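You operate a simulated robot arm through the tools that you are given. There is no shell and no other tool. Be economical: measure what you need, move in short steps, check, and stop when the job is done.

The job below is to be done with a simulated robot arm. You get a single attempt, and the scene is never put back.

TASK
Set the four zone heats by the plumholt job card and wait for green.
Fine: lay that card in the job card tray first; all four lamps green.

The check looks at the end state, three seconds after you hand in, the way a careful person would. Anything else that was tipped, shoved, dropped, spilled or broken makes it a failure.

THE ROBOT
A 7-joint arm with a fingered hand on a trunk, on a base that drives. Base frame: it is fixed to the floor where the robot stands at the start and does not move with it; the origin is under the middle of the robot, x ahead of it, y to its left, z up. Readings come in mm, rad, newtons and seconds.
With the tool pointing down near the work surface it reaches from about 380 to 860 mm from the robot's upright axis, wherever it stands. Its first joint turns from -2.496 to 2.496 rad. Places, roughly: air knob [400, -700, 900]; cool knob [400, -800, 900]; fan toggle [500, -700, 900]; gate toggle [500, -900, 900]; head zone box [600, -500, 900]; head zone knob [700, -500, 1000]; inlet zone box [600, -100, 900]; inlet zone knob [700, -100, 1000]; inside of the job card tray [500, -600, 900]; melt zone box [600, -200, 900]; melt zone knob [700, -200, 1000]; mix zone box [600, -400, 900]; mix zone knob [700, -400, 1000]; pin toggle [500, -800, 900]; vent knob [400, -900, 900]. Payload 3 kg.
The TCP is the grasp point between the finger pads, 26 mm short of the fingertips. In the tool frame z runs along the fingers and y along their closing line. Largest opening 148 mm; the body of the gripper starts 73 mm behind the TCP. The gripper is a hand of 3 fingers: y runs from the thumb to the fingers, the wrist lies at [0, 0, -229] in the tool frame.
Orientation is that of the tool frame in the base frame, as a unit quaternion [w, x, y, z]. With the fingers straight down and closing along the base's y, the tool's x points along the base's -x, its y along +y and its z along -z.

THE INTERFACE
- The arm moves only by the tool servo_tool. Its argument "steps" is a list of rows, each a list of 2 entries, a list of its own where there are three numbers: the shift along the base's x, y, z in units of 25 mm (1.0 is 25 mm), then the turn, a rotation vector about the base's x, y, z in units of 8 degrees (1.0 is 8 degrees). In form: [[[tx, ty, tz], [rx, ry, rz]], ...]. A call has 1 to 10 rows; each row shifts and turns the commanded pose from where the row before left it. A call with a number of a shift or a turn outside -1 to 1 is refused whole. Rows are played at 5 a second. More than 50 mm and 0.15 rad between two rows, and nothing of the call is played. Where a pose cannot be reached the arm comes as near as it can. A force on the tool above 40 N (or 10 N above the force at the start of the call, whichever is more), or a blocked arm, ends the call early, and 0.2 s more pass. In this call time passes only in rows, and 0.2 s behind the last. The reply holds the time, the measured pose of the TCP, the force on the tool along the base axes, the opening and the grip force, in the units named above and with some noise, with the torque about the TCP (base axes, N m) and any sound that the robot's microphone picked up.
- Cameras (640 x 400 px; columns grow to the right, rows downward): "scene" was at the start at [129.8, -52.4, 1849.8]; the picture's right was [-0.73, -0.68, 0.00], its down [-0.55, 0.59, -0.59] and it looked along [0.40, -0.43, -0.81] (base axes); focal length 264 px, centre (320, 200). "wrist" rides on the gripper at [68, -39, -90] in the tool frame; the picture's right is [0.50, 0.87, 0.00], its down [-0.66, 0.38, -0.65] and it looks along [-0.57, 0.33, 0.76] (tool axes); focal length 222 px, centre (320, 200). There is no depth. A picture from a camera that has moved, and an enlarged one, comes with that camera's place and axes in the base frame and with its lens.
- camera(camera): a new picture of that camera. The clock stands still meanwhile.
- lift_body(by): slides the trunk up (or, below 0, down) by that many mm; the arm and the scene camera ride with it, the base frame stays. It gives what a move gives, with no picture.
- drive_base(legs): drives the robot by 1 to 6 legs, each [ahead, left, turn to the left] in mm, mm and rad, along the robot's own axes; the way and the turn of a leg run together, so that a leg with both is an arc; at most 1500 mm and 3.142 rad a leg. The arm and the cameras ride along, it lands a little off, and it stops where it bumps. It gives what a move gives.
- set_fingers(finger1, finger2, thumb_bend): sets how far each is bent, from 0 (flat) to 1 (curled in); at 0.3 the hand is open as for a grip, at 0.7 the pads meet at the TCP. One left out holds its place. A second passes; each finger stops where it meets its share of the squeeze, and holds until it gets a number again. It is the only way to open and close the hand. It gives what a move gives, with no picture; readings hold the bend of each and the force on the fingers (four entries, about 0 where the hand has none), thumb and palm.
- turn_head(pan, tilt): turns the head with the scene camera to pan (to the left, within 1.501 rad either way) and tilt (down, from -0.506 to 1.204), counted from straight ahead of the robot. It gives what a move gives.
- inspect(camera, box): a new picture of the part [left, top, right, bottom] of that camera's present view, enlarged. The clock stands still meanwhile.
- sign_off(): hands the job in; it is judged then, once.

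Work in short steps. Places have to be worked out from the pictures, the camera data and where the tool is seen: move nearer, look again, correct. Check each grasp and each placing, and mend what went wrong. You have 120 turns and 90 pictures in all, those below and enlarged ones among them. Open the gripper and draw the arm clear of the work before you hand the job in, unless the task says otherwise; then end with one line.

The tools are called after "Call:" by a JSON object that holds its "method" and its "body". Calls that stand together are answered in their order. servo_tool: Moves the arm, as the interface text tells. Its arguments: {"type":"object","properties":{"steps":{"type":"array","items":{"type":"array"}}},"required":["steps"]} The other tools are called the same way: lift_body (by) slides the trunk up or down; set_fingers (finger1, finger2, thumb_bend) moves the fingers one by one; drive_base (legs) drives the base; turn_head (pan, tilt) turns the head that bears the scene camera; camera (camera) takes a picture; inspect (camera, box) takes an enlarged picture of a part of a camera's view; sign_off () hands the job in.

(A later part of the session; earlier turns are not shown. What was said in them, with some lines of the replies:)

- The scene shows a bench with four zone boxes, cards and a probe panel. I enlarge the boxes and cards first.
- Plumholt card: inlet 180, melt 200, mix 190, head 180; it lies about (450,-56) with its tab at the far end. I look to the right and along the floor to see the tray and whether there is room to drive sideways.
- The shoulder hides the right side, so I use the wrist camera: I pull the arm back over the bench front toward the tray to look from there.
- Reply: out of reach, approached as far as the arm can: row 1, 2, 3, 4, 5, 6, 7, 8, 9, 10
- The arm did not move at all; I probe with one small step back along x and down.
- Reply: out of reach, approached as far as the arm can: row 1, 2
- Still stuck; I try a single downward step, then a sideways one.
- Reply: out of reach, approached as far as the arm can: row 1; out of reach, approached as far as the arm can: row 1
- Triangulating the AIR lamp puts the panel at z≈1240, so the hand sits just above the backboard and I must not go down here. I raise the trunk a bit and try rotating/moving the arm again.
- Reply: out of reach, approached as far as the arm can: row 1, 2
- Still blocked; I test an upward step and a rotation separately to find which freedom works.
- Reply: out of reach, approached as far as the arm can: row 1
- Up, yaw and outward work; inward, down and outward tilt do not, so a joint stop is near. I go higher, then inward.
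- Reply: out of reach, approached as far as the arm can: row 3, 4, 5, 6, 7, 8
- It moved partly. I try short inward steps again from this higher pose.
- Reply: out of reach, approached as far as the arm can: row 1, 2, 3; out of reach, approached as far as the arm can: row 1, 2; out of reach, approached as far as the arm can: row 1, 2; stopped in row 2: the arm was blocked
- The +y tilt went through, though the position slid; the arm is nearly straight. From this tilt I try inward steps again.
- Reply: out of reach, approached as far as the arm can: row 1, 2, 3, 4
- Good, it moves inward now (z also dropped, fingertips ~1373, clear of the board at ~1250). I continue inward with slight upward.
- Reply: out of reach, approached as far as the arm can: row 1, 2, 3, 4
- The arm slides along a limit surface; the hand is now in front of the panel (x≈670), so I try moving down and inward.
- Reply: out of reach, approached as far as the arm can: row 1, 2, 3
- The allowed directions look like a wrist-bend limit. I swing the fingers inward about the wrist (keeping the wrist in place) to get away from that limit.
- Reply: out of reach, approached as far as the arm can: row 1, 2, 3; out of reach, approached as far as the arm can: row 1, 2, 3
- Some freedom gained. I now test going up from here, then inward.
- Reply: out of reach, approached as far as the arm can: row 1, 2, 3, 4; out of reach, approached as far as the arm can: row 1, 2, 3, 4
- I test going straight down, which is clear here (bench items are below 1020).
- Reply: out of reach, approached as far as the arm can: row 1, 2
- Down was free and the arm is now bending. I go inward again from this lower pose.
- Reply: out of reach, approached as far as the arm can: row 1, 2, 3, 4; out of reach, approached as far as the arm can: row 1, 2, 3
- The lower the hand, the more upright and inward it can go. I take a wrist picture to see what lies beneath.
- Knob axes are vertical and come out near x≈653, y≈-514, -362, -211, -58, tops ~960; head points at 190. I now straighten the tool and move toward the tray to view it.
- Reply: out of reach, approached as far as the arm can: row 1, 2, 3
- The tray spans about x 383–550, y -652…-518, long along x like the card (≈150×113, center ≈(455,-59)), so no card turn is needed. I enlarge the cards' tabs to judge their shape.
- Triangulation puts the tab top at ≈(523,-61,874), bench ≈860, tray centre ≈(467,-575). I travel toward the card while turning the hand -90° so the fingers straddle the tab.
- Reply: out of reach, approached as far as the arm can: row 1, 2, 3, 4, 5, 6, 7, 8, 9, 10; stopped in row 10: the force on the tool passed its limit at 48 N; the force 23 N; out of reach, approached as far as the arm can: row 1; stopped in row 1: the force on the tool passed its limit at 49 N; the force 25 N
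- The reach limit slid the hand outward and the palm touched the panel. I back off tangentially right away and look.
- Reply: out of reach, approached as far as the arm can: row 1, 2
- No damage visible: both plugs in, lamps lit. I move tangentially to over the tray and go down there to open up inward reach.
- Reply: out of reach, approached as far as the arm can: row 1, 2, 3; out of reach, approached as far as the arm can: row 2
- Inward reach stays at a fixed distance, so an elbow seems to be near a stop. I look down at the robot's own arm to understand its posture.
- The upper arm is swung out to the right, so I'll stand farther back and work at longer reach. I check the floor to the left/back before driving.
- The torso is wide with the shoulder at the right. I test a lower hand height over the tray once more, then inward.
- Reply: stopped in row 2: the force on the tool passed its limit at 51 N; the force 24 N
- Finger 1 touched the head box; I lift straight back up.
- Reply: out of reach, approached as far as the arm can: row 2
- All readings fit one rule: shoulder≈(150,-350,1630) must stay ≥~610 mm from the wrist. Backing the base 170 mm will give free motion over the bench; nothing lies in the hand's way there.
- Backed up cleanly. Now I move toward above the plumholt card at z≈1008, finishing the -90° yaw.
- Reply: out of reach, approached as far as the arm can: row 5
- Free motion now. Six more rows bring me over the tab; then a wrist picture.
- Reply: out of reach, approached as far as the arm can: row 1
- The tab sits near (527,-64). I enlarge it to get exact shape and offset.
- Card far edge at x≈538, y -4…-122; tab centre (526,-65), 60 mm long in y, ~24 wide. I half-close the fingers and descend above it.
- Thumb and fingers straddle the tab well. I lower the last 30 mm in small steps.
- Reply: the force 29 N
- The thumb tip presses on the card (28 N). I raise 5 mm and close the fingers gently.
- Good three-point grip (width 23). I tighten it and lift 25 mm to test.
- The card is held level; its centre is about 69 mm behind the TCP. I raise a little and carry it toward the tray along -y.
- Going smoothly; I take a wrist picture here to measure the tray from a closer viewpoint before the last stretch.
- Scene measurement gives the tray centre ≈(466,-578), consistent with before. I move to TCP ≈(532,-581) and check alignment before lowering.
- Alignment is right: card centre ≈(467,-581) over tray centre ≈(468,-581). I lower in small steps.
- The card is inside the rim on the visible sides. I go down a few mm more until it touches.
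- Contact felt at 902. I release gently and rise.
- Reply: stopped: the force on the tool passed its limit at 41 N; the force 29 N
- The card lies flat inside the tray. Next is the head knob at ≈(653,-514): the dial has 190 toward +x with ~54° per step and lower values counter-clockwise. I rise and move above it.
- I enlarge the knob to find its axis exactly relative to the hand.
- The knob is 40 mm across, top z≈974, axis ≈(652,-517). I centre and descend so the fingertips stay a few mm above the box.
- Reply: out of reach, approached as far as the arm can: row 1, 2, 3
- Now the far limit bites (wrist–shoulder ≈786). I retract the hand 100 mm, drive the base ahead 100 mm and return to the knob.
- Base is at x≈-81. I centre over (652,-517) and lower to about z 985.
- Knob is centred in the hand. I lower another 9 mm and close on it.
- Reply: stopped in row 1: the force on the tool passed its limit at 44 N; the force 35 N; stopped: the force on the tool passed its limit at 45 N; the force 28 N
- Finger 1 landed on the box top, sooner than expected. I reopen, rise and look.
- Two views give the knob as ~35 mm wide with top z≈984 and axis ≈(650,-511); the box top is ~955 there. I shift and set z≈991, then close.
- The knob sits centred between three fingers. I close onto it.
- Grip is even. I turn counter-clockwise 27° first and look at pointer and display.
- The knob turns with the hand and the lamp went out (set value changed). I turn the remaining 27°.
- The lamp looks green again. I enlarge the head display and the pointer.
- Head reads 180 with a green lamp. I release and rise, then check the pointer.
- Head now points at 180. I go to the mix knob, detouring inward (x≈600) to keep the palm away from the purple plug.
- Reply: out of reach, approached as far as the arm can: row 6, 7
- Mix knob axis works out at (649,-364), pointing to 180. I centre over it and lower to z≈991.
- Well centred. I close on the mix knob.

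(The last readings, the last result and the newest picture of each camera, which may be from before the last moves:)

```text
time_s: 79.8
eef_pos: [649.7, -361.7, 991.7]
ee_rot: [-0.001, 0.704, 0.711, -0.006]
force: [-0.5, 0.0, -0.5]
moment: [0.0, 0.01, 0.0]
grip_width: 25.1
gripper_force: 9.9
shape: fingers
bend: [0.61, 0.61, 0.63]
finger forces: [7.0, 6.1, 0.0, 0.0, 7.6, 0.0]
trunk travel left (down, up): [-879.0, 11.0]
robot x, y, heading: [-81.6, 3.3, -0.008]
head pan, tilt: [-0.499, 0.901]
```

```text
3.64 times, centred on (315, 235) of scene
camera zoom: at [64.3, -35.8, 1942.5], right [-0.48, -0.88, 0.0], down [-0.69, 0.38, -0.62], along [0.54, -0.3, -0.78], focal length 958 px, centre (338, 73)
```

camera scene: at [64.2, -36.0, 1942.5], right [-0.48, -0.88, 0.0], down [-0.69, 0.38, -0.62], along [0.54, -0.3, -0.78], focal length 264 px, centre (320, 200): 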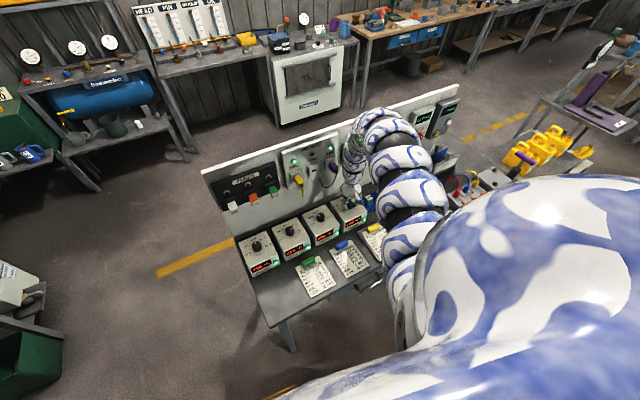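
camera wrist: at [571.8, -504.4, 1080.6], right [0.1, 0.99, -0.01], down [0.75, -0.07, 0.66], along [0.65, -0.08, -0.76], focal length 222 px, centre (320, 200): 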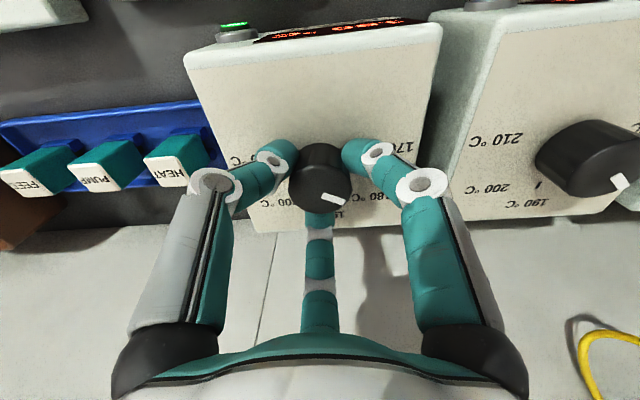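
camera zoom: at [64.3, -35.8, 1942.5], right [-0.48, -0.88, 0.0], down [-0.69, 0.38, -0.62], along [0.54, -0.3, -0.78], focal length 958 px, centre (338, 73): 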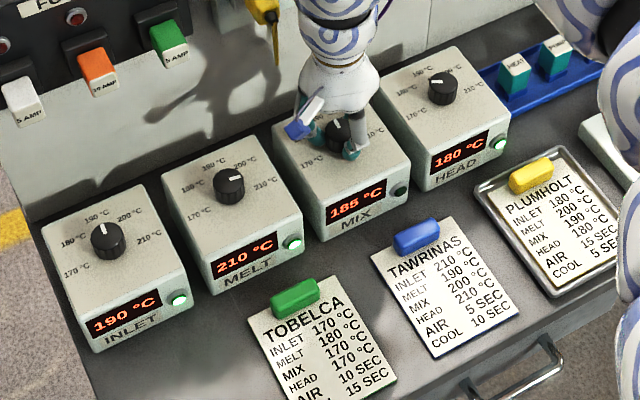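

Mix shows 185 and is still drifting, lamp off. I wait a second or so holding still and check again.

Call:
{"method": "servo_tool", "body": {"steps": [[[0, 0, 0], [0, 0, 0]], [[0, 0, 0], [0, 0, 0]], [[0, 0, 0], [0, 0, 0]], [[0, 0, 0], [0, 0, 0]], [[0, 0, 0], [0, 0, 0]], [[0, 0, 0], [0, 0, 0]]]}}

Call:
{"method": "inspect", "body": {"camera": "scene", "box": [270, 180, 370, 260]}}

Call:
{"method": "inspect", "body": {"camera": "wrist", "box": [220, 100, 440, 260]}}

```text
time_s: 81.2
eef_pos: [650.3, -363.0, 990.9]
ee_rot: [-0.002, 0.703, 0.711, -0.008]
force: [-1.1, 0.7, -0.5]
moment: [0.03, 0.02, 0.01]
grip_width: 25.2
gripper_force: 9.7
shape: fingers
bend: [0.61, 0.61, 0.63]
finger forces: [6.9, 6.0, 0.0, 0.0, 7.7, 0.0]
trunk travel left (down, up): [-879.0, 11.0]
robot x, y, heading: [-79.5, 0.1, -0.004]
head pan, tilt: [-0.499, 0.901]
```

```text
5.00 times, centred on (320, 220) of scene
camera zoom: at [64.3, -35.7, 1942.5], right [-0.48, -0.88, 0.0], down [-0.69, 0.38, -0.62], along [0.54, -0.3, -0.78], focal length 1317 px, centre (320, 100)
```

zoom: 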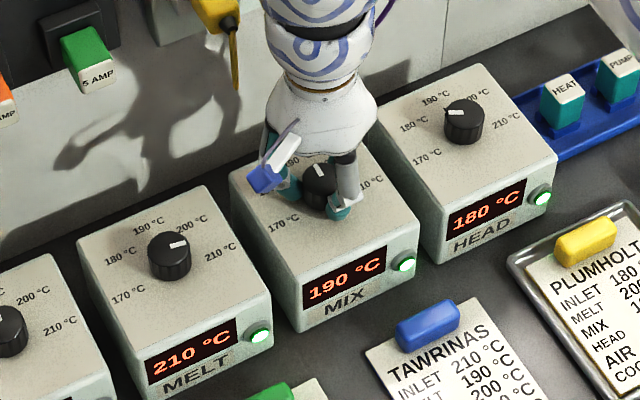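

```text
2.50 times, centred on (330, 180) of wrist
camera zoom: at [610.5, -295.5, 1080.3], right [0.86, 0.51, -0.01], down [0.39, -0.65, 0.66], along [0.33, -0.57, -0.76], focal length 555 px, centre (295, 250)
```

zoom: 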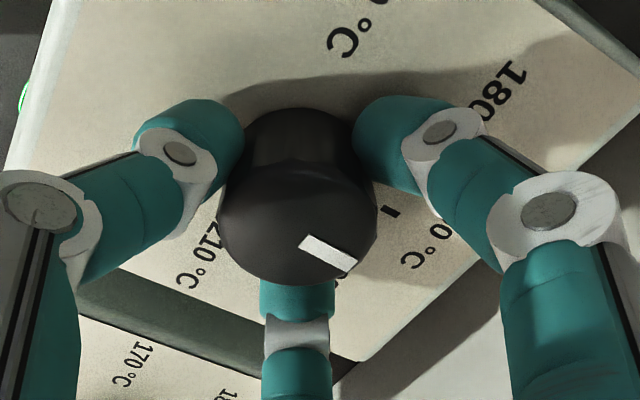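

Mix reads 190, green. I release, rise, and go over to the melt knob (expected ≈(649,-214)).

Call:
{"method": "set_fingers", "body": {"finger1": 0.46, "finger2": 0.46, "thumb_bend": 0.46}}

Call:
{"method": "servo_tool", "body": {"steps": [[[0, 0, 0.6], [0, 0, 0]], [[0, 0, 0.9], [0, 0, 0]], [[-0.9, 0.3, 0], [0, 0, 0]], [[0, 1, 0], [0, 0, 0]], [[0, 1, 0], [0, 0, 0]], [[0, 1, 0], [0, 0, 0]], [[0, 1, 0], [0, 0, 0]], [[0, 1, 0], [0, 0, 0]], [[0.9, 0.6, 0], [0, 0, 0]]]}}

Call:
{"method": "inspect", "body": {"camera": "wrist", "box": [160, 0, 480, 240]}}

```text
time_s: 82.2
eef_pos: [649.2, -362.4, 991.1]
ee_rot: [-0.001, 0.703, 0.711, -0.007]
force: [0.6, -0.8, -0.1]
moment: [0.0, 0.01, 0.04]
grip_width: 74.9
gripper_force: 0.0
shape: fingers
bend: [0.46, 0.46, 0.46]
finger forces: [0.0, 0.0, 0.0, 0.0, 0.1, 0.0]
trunk travel left (down, up): [-879.0, 11.0]
robot x, y, heading: [-75.1, 0.9, -0.007]
head pan, tilt: [-0.499, 0.901]
```

```text
time_s: 84.2
eef_pos: [662.8, -208.1, 1029.7]
ee_rot: [0.0, 0.704, 0.71, -0.008]
force: [0.4, 0.1, -0.1]
moment: [0.0, -0.01, 0.0]
grip_width: 75.2
gripper_force: 0.1
shape: fingers
bend: [0.46, 0.46, 0.46]
finger forces: [0.0, 0.0, 0.1, 0.1, 0.0, 0.0]
out of reach, approached as far as the arm can: row 7
trunk travel left (down, up): [-879.0, 11.0]
robot x, y, heading: [-79.6, -0.2, -0.003]
head pan, tilt: [-0.499, 0.901]
```

```text
1.67 times, centred on (320, 120) of wrist
camera zoom: at [623.8, -142.0, 1120.0], right [0.86, 0.51, -0.02], down [0.39, -0.65, 0.65], along [0.32, -0.57, -0.76], focal length 370 px, centre (320, 333)
```

zoom: 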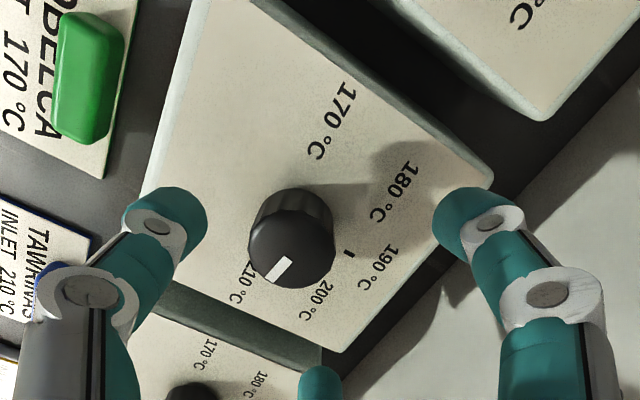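

Melt points at 210; its axis is ≈(648.5,-211). I centre while descending to z≈991.

Call:
{"method": "servo_tool", "body": {"steps": [[[-0.56, -0.12, -0.2], [0, 0, 0]], [[0, 0, -0.6], [0, 0, 0]], [[0, 0, -0.5], [0, 0, 0]], [[0, 0, -0.25], [0, 0, 0]]]}}

Call:
{"method": "inspect", "body": {"camera": "wrist", "box": [160, 60, 480, 300]}}

```text
time_s: 85.2
eef_pos: [647.9, -212.9, 992.5]
ee_rot: [-0.001, 0.702, 0.712, -0.007]
force: [0.3, 0.3, 0.7]
moment: [-0.02, -0.01, 0.01]
grip_width: 75.1
gripper_force: 0.1
shape: fingers
bend: [0.46, 0.46, 0.46]
finger forces: [0.0, 0.0, 0.0, 0.0, 0.0, 0.1]
trunk travel left (down, up): [-879.0, 11.0]
robot x, y, heading: [-79.9, -0.2, 0.0]
head pan, tilt: [-0.499, 0.901]
```

```text
1.67 times, centred on (320, 180) of wrist
camera zoom: at [609.2, -145.5, 1081.8], right [0.86, 0.51, -0.01], down [0.39, -0.65, 0.66], along [0.32, -0.57, -0.76], focal length 370 px, centre (320, 233)
```

zoom: 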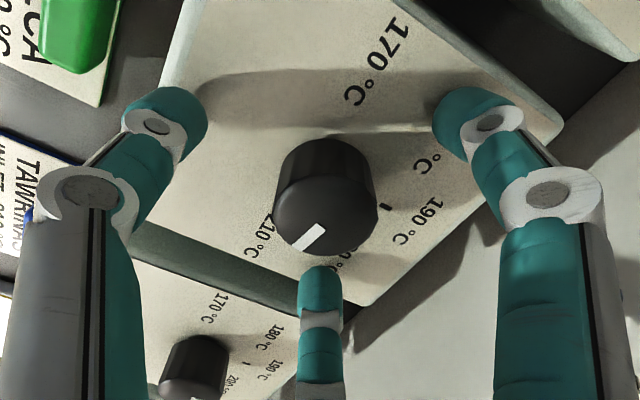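

Centred. I close and turn counter-clockwise 54° (210→200).

Call:
{"method": "set_fingers", "body": {"finger1": 0.68, "finger2": 0.68, "thumb_bend": 0.68}}

Call:
{"method": "servo_tool", "body": {"steps": [[[0, 0, 0], [0, 0, 0.7]], [[0, 0, 0], [0, 0, 0.7]], [[0, 0, 0], [0, 0, 0.7]], [[0, 0, 0], [0, 0, 0.7]], [[0, 0, 0], [0, 0, 0.7]], [[0, 0, 0], [0, 0, 0.7]], [[0, 0, 0], [0, 0, 0.7]], [[0, 0, 0], [0, 0, 0.7]], [[0, 0, 0], [0, 0, 0.7]], [[0, 0, 0], [0, 0, 0.45]]]}}

Call:
{"method": "servo_tool", "body": {"steps": [[[0, 0, 0], [0, 0, 0]], [[0, 0, 0], [0, 0, 0]], [[0, 0, 0], [0, 0, 0]], [[0, 0, 0], [0, 0, 0]], [[0, 0, 0], [0, 0, 0]], [[0, 0, 0], [0, 0, 0]], [[0, 0, 0], [0, 0, 0]], [[0, 0, 0], [0, 0, 0]]]}}

Call:
{"method": "inspect", "body": {"camera": "scene", "box": [230, 180, 400, 290]}}

Call:
{"method": "inspect", "body": {"camera": "wrist", "box": [220, 100, 440, 260]}}

```text
time_s: 86.2
eef_pos: [649.3, -213.2, 991.6]
ee_rot: [-0.001, 0.703, 0.712, -0.008]
force: [-1.4, -0.6, -1.2]
moment: [0.02, 0.01, 0.03]
grip_width: 24.2
gripper_force: 9.7
shape: fingers
bend: [0.61, 0.61, 0.64]
finger forces: [5.9, 6.1, 0.1, 0.0, 6.8, 0.0]
trunk travel left (down, up): [-879.0, 11.0]
robot x, y, heading: [-78.5, -1.2, -0.005]
head pan, tilt: [-0.499, 0.901]
```

```text
time_s: 88.4
eef_pos: [648.3, -213.3, 993.4]
ee_rot: [0.003, 0.304, 0.953, -0.006]
force: [2.0, -4.3, -0.1]
moment: [-0.07, -0.07, -0.01]
grip_width: 23.7
gripper_force: 9.9
shape: fingers
bend: [0.62, 0.6, 0.64]
finger forces: [5.1, 7.4, 0.0, 0.0, 7.4, 0.0]
trunk travel left (down, up): [-879.0, 11.0]
robot x, y, heading: [-78.6, 2.5, -0.0]
head pan, tilt: [-0.499, 0.901]
```

```text
time_s: 90.2
eef_pos: [648.4, -213.7, 992.0]
ee_rot: [0.003, 0.303, 0.953, -0.006]
force: [1.7, -4.2, -0.4]
moment: [-0.15, -0.05, 0.01]
grip_width: 23.6
gripper_force: 10.2
shape: fingers
bend: [0.62, 0.6, 0.64]
finger forces: [4.9, 7.7, 0.0, 0.0, 8.1, 0.0]
trunk travel left (down, up): [-879.0, 11.0]
robot x, y, heading: [-82.8, 3.1, -0.005]
head pan, tilt: [-0.499, 0.901]
```

```text
3.64 times, centred on (315, 235) of scene
camera zoom: at [64.6, -36.5, 1942.4], right [-0.48, -0.88, 0.0], down [-0.69, 0.38, -0.62], along [0.54, -0.3, -0.78], focal length 958 px, centre (338, 73)
```

zoom: 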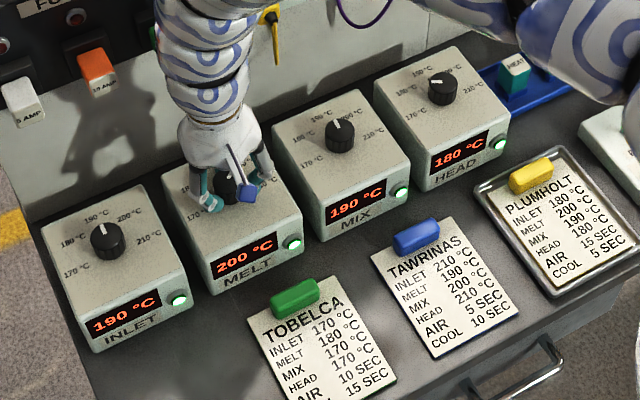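

```text
2.50 times, centred on (330, 180) of wrist
camera zoom: at [569.9, -205.3, 1082.1], right [0.09, 1.0, -0.01], down [0.75, -0.06, 0.66], along [0.65, -0.07, -0.76], focal length 555 px, centre (295, 250)
```

zoom: 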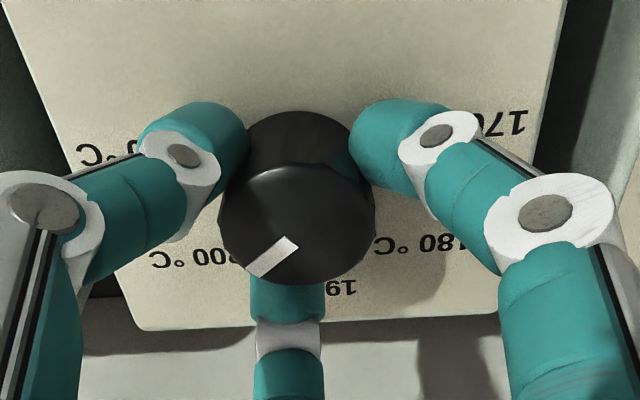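

Melt reads 200, green. I release, rise and move to the inlet knob while turning the hand back -54°.

Call:
{"method": "set_fingers", "body": {"finger1": 0.46, "finger2": 0.46, "thumb_bend": 0.46}}

Call:
{"method": "servo_tool", "body": {"steps": [[[0, 0, 0.6], [0, 0, 0]], [[0, 0, 0.9], [0, 0, 0]], [[0, 0.8, 0], [0, 0, -1]], [[0, 0.8, 0], [0, 0, -1]], [[0, 0.8, 0], [0, 0, -1]], [[0, 0.8, 0], [0, 0, -1]], [[0, 0.8, 0], [0, 0, -1]], [[0, 0.8, 0], [0, 0, -1]], [[0, 0.8, 0], [0, 0, -0.75]], [[0, 0.4, 0], [0, 0, 0]]]}}

Call:
{"method": "inspect", "body": {"camera": "wrist", "box": [160, 0, 480, 240]}}

```text
time_s: 91.2
eef_pos: [646.9, -213.3, 993.1]
ee_rot: [0.002, 0.304, 0.953, -0.008]
force: [0.3, -0.1, 0.2]
moment: [-0.03, -0.03, -0.01]
grip_width: 74.9
gripper_force: 0.0
shape: fingers
bend: [0.46, 0.46, 0.46]
finger forces: [0.0, 0.0, 0.0, 0.0, 0.0, 0.0]
trunk travel left (down, up): [-879.0, 11.0]
robot x, y, heading: [-83.0, -0.6, -0.005]
head pan, tilt: [-0.499, 0.901]
```

```text
time_s: 93.4
eef_pos: [647.7, -62.4, 1029.3]
ee_rot: [-0.001, 0.703, 0.711, -0.007]
force: [-0.1, 0.1, -0.5]
moment: [0.03, -0.01, 0.0]
grip_width: 75.1
gripper_force: 0.1
shape: fingers
bend: [0.46, 0.46, 0.46]
finger forces: [0.0, 0.0, 0.0, 0.0, 0.1, 0.1]
trunk travel left (down, up): [-879.0, 11.0]
robot x, y, heading: [-81.6, -0.7, -0.003]
head pan, tilt: [-0.499, 0.901]
```

```text
1.67 times, centred on (320, 120) of wrist
camera zoom: at [609.2, 4.9, 1119.4], right [0.86, 0.51, -0.01], down [0.39, -0.65, 0.65], along [0.32, -0.57, -0.76], focal length 370 px, centre (320, 333)
```

zoom: 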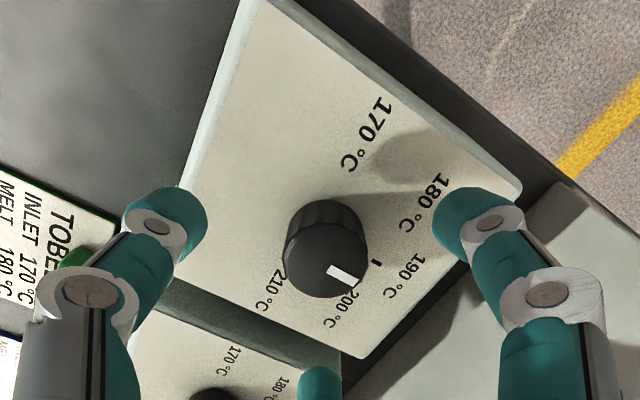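

Inlet knob axis ≈(648,-61). I descend to z≈991 and close.

Call:
{"method": "servo_tool", "body": {"steps": [[[0.04, 0.04, -0.5], [0, 0, 0]], [[0, 0, -0.5], [0, 0, 0]], [[0, 0, -0.5], [0, 0, 0]]]}}

Call:
{"method": "set_fingers", "body": {"finger1": 0.68, "finger2": 0.68, "thumb_bend": 0.68}}

```text
time_s: 94.2
eef_pos: [649.1, -61.8, 992.4]
ee_rot: [-0.001, 0.703, 0.712, -0.006]
force: [-1.2, -0.3, -0.4]
moment: [-0.03, -0.01, 0.0]
grip_width: 75.0
gripper_force: 0.0
shape: fingers
bend: [0.46, 0.46, 0.46]
finger forces: [0.1, 0.1, 0.0, 0.0, 0.0, 0.1]
trunk travel left (down, up): [-879.0, 11.0]
robot x, y, heading: [-81.7, -1.1, -0.008]
head pan, tilt: [-0.499, 0.901]
```

```text
time_s: 95.2
eef_pos: [649.5, -61.5, 993.0]
ee_rot: [-0.002, 0.703, 0.711, -0.008]
force: [-1.1, -0.7, 0.3]
moment: [-0.02, 0.04, 0.02]
grip_width: 24.1
gripper_force: 9.7
shape: fingers
bend: [0.61, 0.6, 0.64]
finger forces: [5.7, 6.6, 0.0, 0.0, 7.4, 0.1]
trunk travel left (down, up): [-879.0, 11.0]
robot x, y, heading: [-85.1, 0.3, -0.003]
head pan, tilt: [-0.499, 0.901]
```

Same good grip. I turn counter-clockwise 54° (190→180), wait and read all displays.

Call:
{"method": "servo_tool", "body": {"steps": [[[0, 0, 0], [0, 0, 0.7]], [[0, 0, 0], [0, 0, 0.7]], [[0, 0, 0], [0, 0, 0.7]], [[0, 0, 0], [0, 0, 0.7]], [[0, 0, 0], [0, 0, 0.7]], [[0, 0, 0], [0, 0, 0.7]], [[0, 0, 0], [0, 0, 0.7]], [[0, 0, 0], [0, 0, 0.7]], [[0, 0, 0], [0, 0, 0.7]], [[0, 0, 0], [0, 0, 0.45]]]}}

Call:
{"method": "servo_tool", "body": {"steps": [[[0, 0, 0], [0, 0, 0]], [[0, 0, 0], [0, 0, 0]], [[0, 0, 0], [0, 0, 0]], [[0, 0, 0], [0, 0, 0]], [[0, 0, 0], [0, 0, 0]], [[0, 0, 0], [0, 0, 0]], [[0, 0, 0], [0, 0, 0]], [[0, 0, 0], [0, 0, 0]]]}}

Call:
{"method": "inspect", "body": {"camera": "scene", "box": [230, 180, 400, 290]}}

```text
time_s: 97.4
eef_pos: [649.0, -61.9, 992.6]
ee_rot: [0.003, 0.303, 0.953, -0.007]
force: [-2.1, -4.2, -0.7]
moment: [-0.14, 0.03, -0.06]
grip_width: 24.0
gripper_force: 10.9
shape: fingers
bend: [0.62, 0.61, 0.63]
finger forces: [5.0, 6.5, 0.0, 0.0, 9.2, 0.0]
trunk travel left (down, up): [-879.0, 11.0]
robot x, y, heading: [-80.2, -1.6, -0.005]
head pan, tilt: [-0.499, 0.901]
```

```text
time_s: 99.2
eef_pos: [648.6, -61.6, 993.3]
ee_rot: [0.002, 0.304, 0.953, -0.006]
force: [-0.3, -5.0, -1.1]
moment: [-0.11, 0.0, -0.03]
grip_width: 24.1
gripper_force: 10.2
shape: fingers
bend: [0.62, 0.61, 0.63]
finger forces: [4.6, 6.4, 0.0, 0.1, 9.3, 0.0]
trunk travel left (down, up): [-879.0, 11.0]
robot x, y, heading: [-86.0, -1.5, -0.007]
head pan, tilt: [-0.499, 0.901]
```

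```text
3.64 times, centred on (315, 235) of scene
camera zoom: at [64.3, -36.4, 1942.5], right [-0.48, -0.88, 0.0], down [-0.69, 0.38, -0.62], along [0.54, -0.3, -0.78], focal length 958 px, centre (338, 73)
```

zoom: 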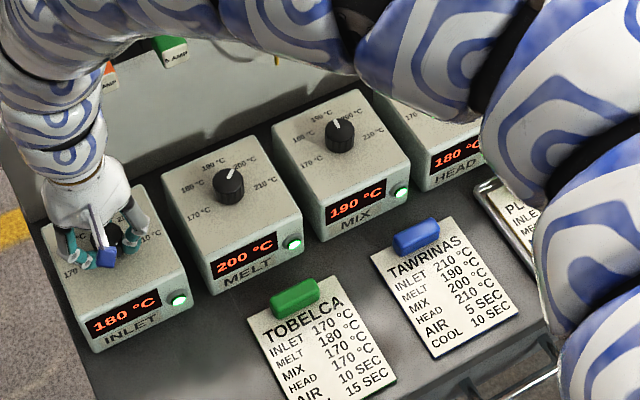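

Inlet reads 180, green; all four match the card. I release, rise and back the robot off so the arm is clear.

Call:
{"method": "set_fingers", "body": {"finger1": 0.44, "finger2": 0.44, "thumb_bend": 0.44}}

Call:
{"method": "servo_tool", "body": {"steps": [[[0, 0, 0.6], [0, 0, 0]], [[0, 0, 1], [0, 0, 0]], [[0, 0, 1], [0, 0, 0]]]}}

Call:
{"method": "drive_base", "body": {"legs": [[-90, 0, 0], [-130, 0, 0]]}}

Call:
{"method": "set_fingers", "body": {"finger1": 0.3, "finger2": 0.3, "thumb_bend": 0.3}}

Call:
{"method": "camera", "body": {"camera": "scene"}}

Call:
{"method": "inspect", "body": {"camera": "scene", "box": [230, 180, 440, 320]}}

```text
time_s: 100.2
eef_pos: [648.4, -62.3, 992.9]
ee_rot: [0.003, 0.304, 0.953, -0.007]
force: [-1.1, 0.3, 0.5]
moment: [-0.01, -0.01, -0.01]
grip_width: 81.2
gripper_force: 0.0
shape: fingers
bend: [0.44, 0.44, 0.44]
finger forces: [0.0, 0.0, 0.0, 0.1, 0.0, 0.1]
trunk travel left (down, up): [-879.0, 11.0]
robot x, y, heading: [-84.0, 2.9, -0.003]
head pan, tilt: [-0.499, 0.901]
```

```text
time_s: 101.0
eef_pos: [647.7, -60.0, 1059.2]
ee_rot: [0.002, 0.303, 0.953, -0.008]
force: [0.0, 0.1, 0.1]
moment: [-0.01, 0.03, 0.01]
grip_width: 81.6
gripper_force: 0.1
shape: fingers
bend: [0.44, 0.44, 0.44]
finger forces: [0.0, 0.1, 0.0, 0.0, 0.0, 0.1]
trunk travel left (down, up): [-879.0, 11.0]
robot x, y, heading: [-83.5, -0.9, -0.005]
head pan, tilt: [-0.499, 0.901]
```

```text
time_s: 103.0
eef_pos: [425.7, -60.5, 1060.5]
ee_rot: [0.003, 0.303, 0.953, -0.007]
force: [0.1, -0.3, -0.5]
moment: [0.0, -0.04, -0.01]
grip_width: 81.6
gripper_force: 0.0
shape: fingers
bend: [0.44, 0.44, 0.44]
finger forces: [0.0, 0.1, 0.0, 0.1, 0.0, 0.0]
trunk travel left (down, up): [-879.0, 11.0]
robot x, y, heading: [-302.7, -0.4, -0.009]
head pan, tilt: [-0.499, 0.901]
```

```text
time_s: 104.0
eef_pos: [428.0, -60.3, 1059.2]
ee_rot: [0.002, 0.303, 0.953, -0.007]
force: [0.5, -0.4, 0.1]
moment: [0.0, -0.02, -0.01]
grip_width: 126.4
gripper_force: 0.0
shape: fingers
bend: [0.3, 0.3, 0.3]
finger forces: [0.0, 0.0, 0.0, 0.0, 0.0, 0.1]
trunk travel left (down, up): [-879.0, 11.0]
robot x, y, heading: [-300.7, 0.0, 0.0]
head pan, tilt: [-0.499, 0.901]
```

```text
32 pictures are left
camera scene: at [-156.5, -34.5, 1942.5], right [-0.48, -0.88, 0.0], down [-0.69, 0.38, -0.62], along [0.54, -0.3, -0.78], focal length 264 px, centre (320, 200)
```

scene: 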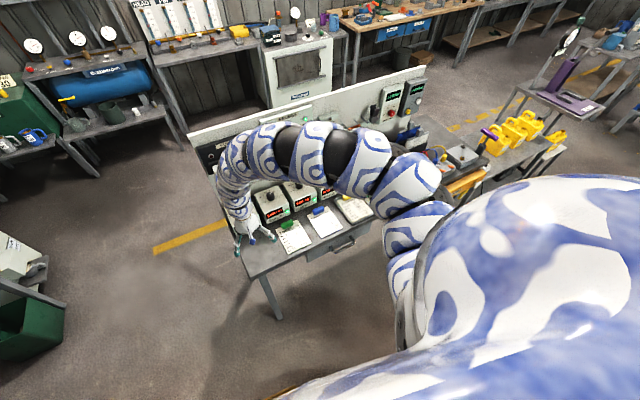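

```text
2.86 times, centred on (335, 250) of scene
camera zoom: at [-156.5, -34.5, 1942.5], right [-0.48, -0.88, 0.0], down [-0.69, 0.38, -0.62], along [0.54, -0.3, -0.78], focal length 753 px, centre (277, 57)
```

zoom: 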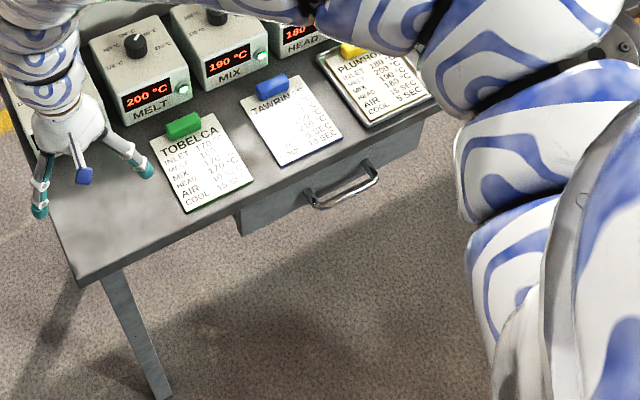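

The card lies in the tray. I back a bit more so the hand is off the bench and verify all four lamps.

Call:
{"method": "drive_base", "body": {"legs": [[-140, 0, 0]]}}

Call:
{"method": "turn_head", "body": {"pan": -0.4, "tilt": 0.75}}

Call:
{"method": "camera", "body": {"camera": "scene"}}

Call:
{"method": "camera", "body": {"camera": "wrist"}}

```text
time_s: 105.3
eef_pos: [283.8, -59.1, 1060.7]
ee_rot: [0.003, 0.303, 0.953, -0.007]
force: [-0.4, -0.2, 0.4]
moment: [0.0, -0.06, 0.02]
grip_width: 126.3
gripper_force: 0.1
shape: fingers
bend: [0.3, 0.3, 0.3]
finger forces: [0.0, 0.0, 0.0, 0.0, 0.0, 0.0]
trunk travel left (down, up): [-879.0, 11.0]
robot x, y, heading: [-447.1, 1.4, -0.005]
head pan, tilt: [-0.499, 0.901]
```

```text
time_s: 106.0
eef_pos: [285.8, -59.4, 1058.5]
ee_rot: [0.002, 0.303, 0.953, -0.008]
force: [0.6, -0.6, -0.1]
moment: [-0.01, 0.01, -0.02]
grip_width: 126.7
gripper_force: 0.1
shape: fingers
bend: [0.3, 0.3, 0.3]
finger forces: [0.0, 0.0, 0.0, 0.0, 0.1, 0.0]
trunk travel left (down, up): [-879.0, 11.0]
robot x, y, heading: [-443.4, -1.0, -0.007]
head pan, tilt: [-0.4, 0.75]
```

```text
30 pictures are left
camera scene: at [-288.2, -30.0, 1954.3], right [-0.39, -0.92, 0.0], down [-0.63, 0.27, -0.73], along [0.67, -0.29, -0.68], focal length 264 px, centre (320, 200)
```

scene: 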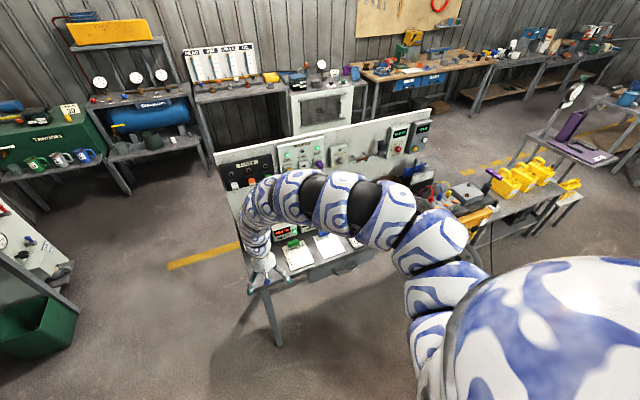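

```text
29 pictures are left
camera wrist: at [207.8, -51.3, 1147.9], right [0.09, 1.0, -0.01], down [0.75, -0.06, 0.65], along [0.65, -0.07, -0.76], focal length 222 px, centre (320, 200)
```

wrist: 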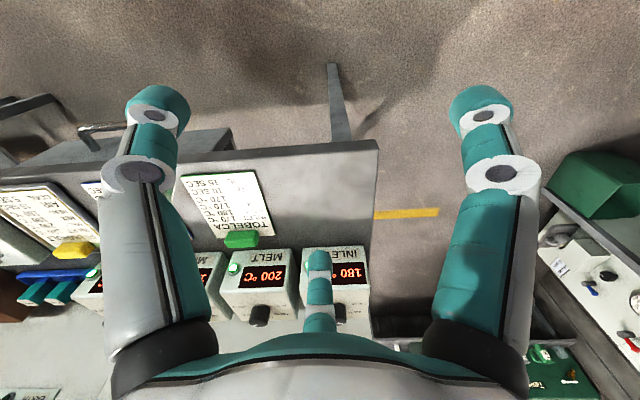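

I enlarge the wrist view to confirm the inlet lamp and the others.

Call:
{"method": "inspect", "body": {"camera": "wrist", "box": [40, 170, 400, 340]}}

Call:
{"method": "drive_base", "body": {"legs": [[0, 130, 0]]}}

Call:
{"method": "inspect", "body": {"camera": "wrist", "box": [0, 150, 400, 340]}}

```text
1.78 times, centred on (220, 255) of wrist
camera zoom: at [207.8, -51.3, 1147.9], right [0.09, 1.0, -0.01], down [0.75, -0.06, 0.65], along [0.65, -0.07, -0.76], focal length 395 px, centre (498, 102)
```

zoom: 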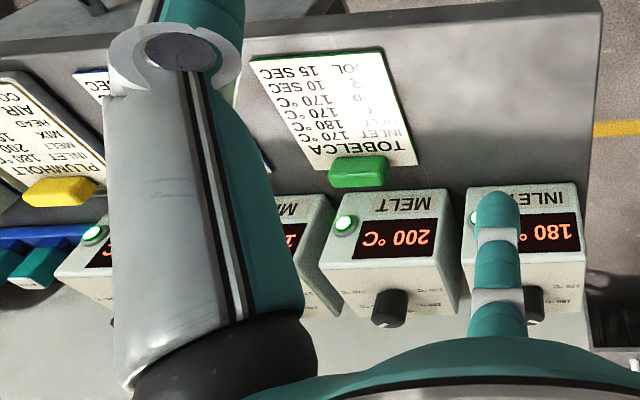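

```text
time_s: 107.3
eef_pos: [286.0, 72.6, 1057.7]
ee_rot: [0.003, 0.302, 0.953, -0.007]
force: [0.3, -0.5, -0.3]
moment: [-0.03, 0.01, 0.02]
grip_width: 126.4
gripper_force: 0.0
shape: fingers
bend: [0.3, 0.3, 0.3]
finger forces: [0.0, 0.0, 0.1, 0.0, 0.1, 0.0]
trunk travel left (down, up): [-879.0, 11.0]
robot x, y, heading: [-444.0, 130.1, -0.006]
head pan, tilt: [-0.4, 0.75]
```

```text
1.60 times, centred on (200, 245) of wrist
camera zoom: at [208.2, 80.7, 1148.1], right [0.09, 1.0, -0.02], down [0.75, -0.06, 0.66], along [0.65, -0.07, -0.76], focal length 355 px, centre (512, 128)
```

zoom: 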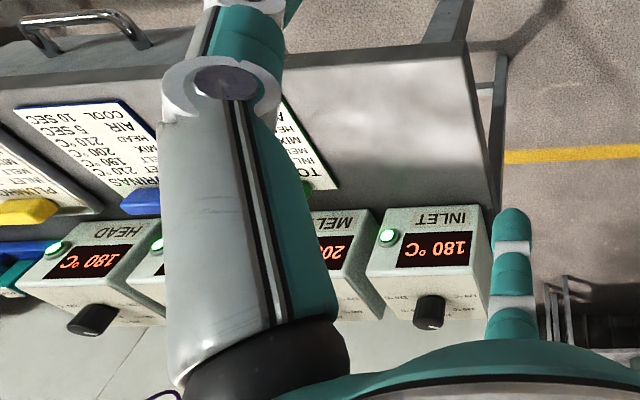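

All four lamps are green, the displays read inlet 180, melt 200, mix 190 and head 180, the card is in the tray, and the arm is clear. I hand in.

Call:
{"method": "sign_off", "body": {}}

```text
The job is handed in.
```

The plumholt card lies flat in the job card tray, and the zones are set to inlet 180, melt 200, mix 190 and head 180 °C. All four lamps were green when I handed in. On the way the palm bumped the probe panel once, probably the purple plug, and a finger pressed on the head zone box twice. I saw nothing displaced afterwards.
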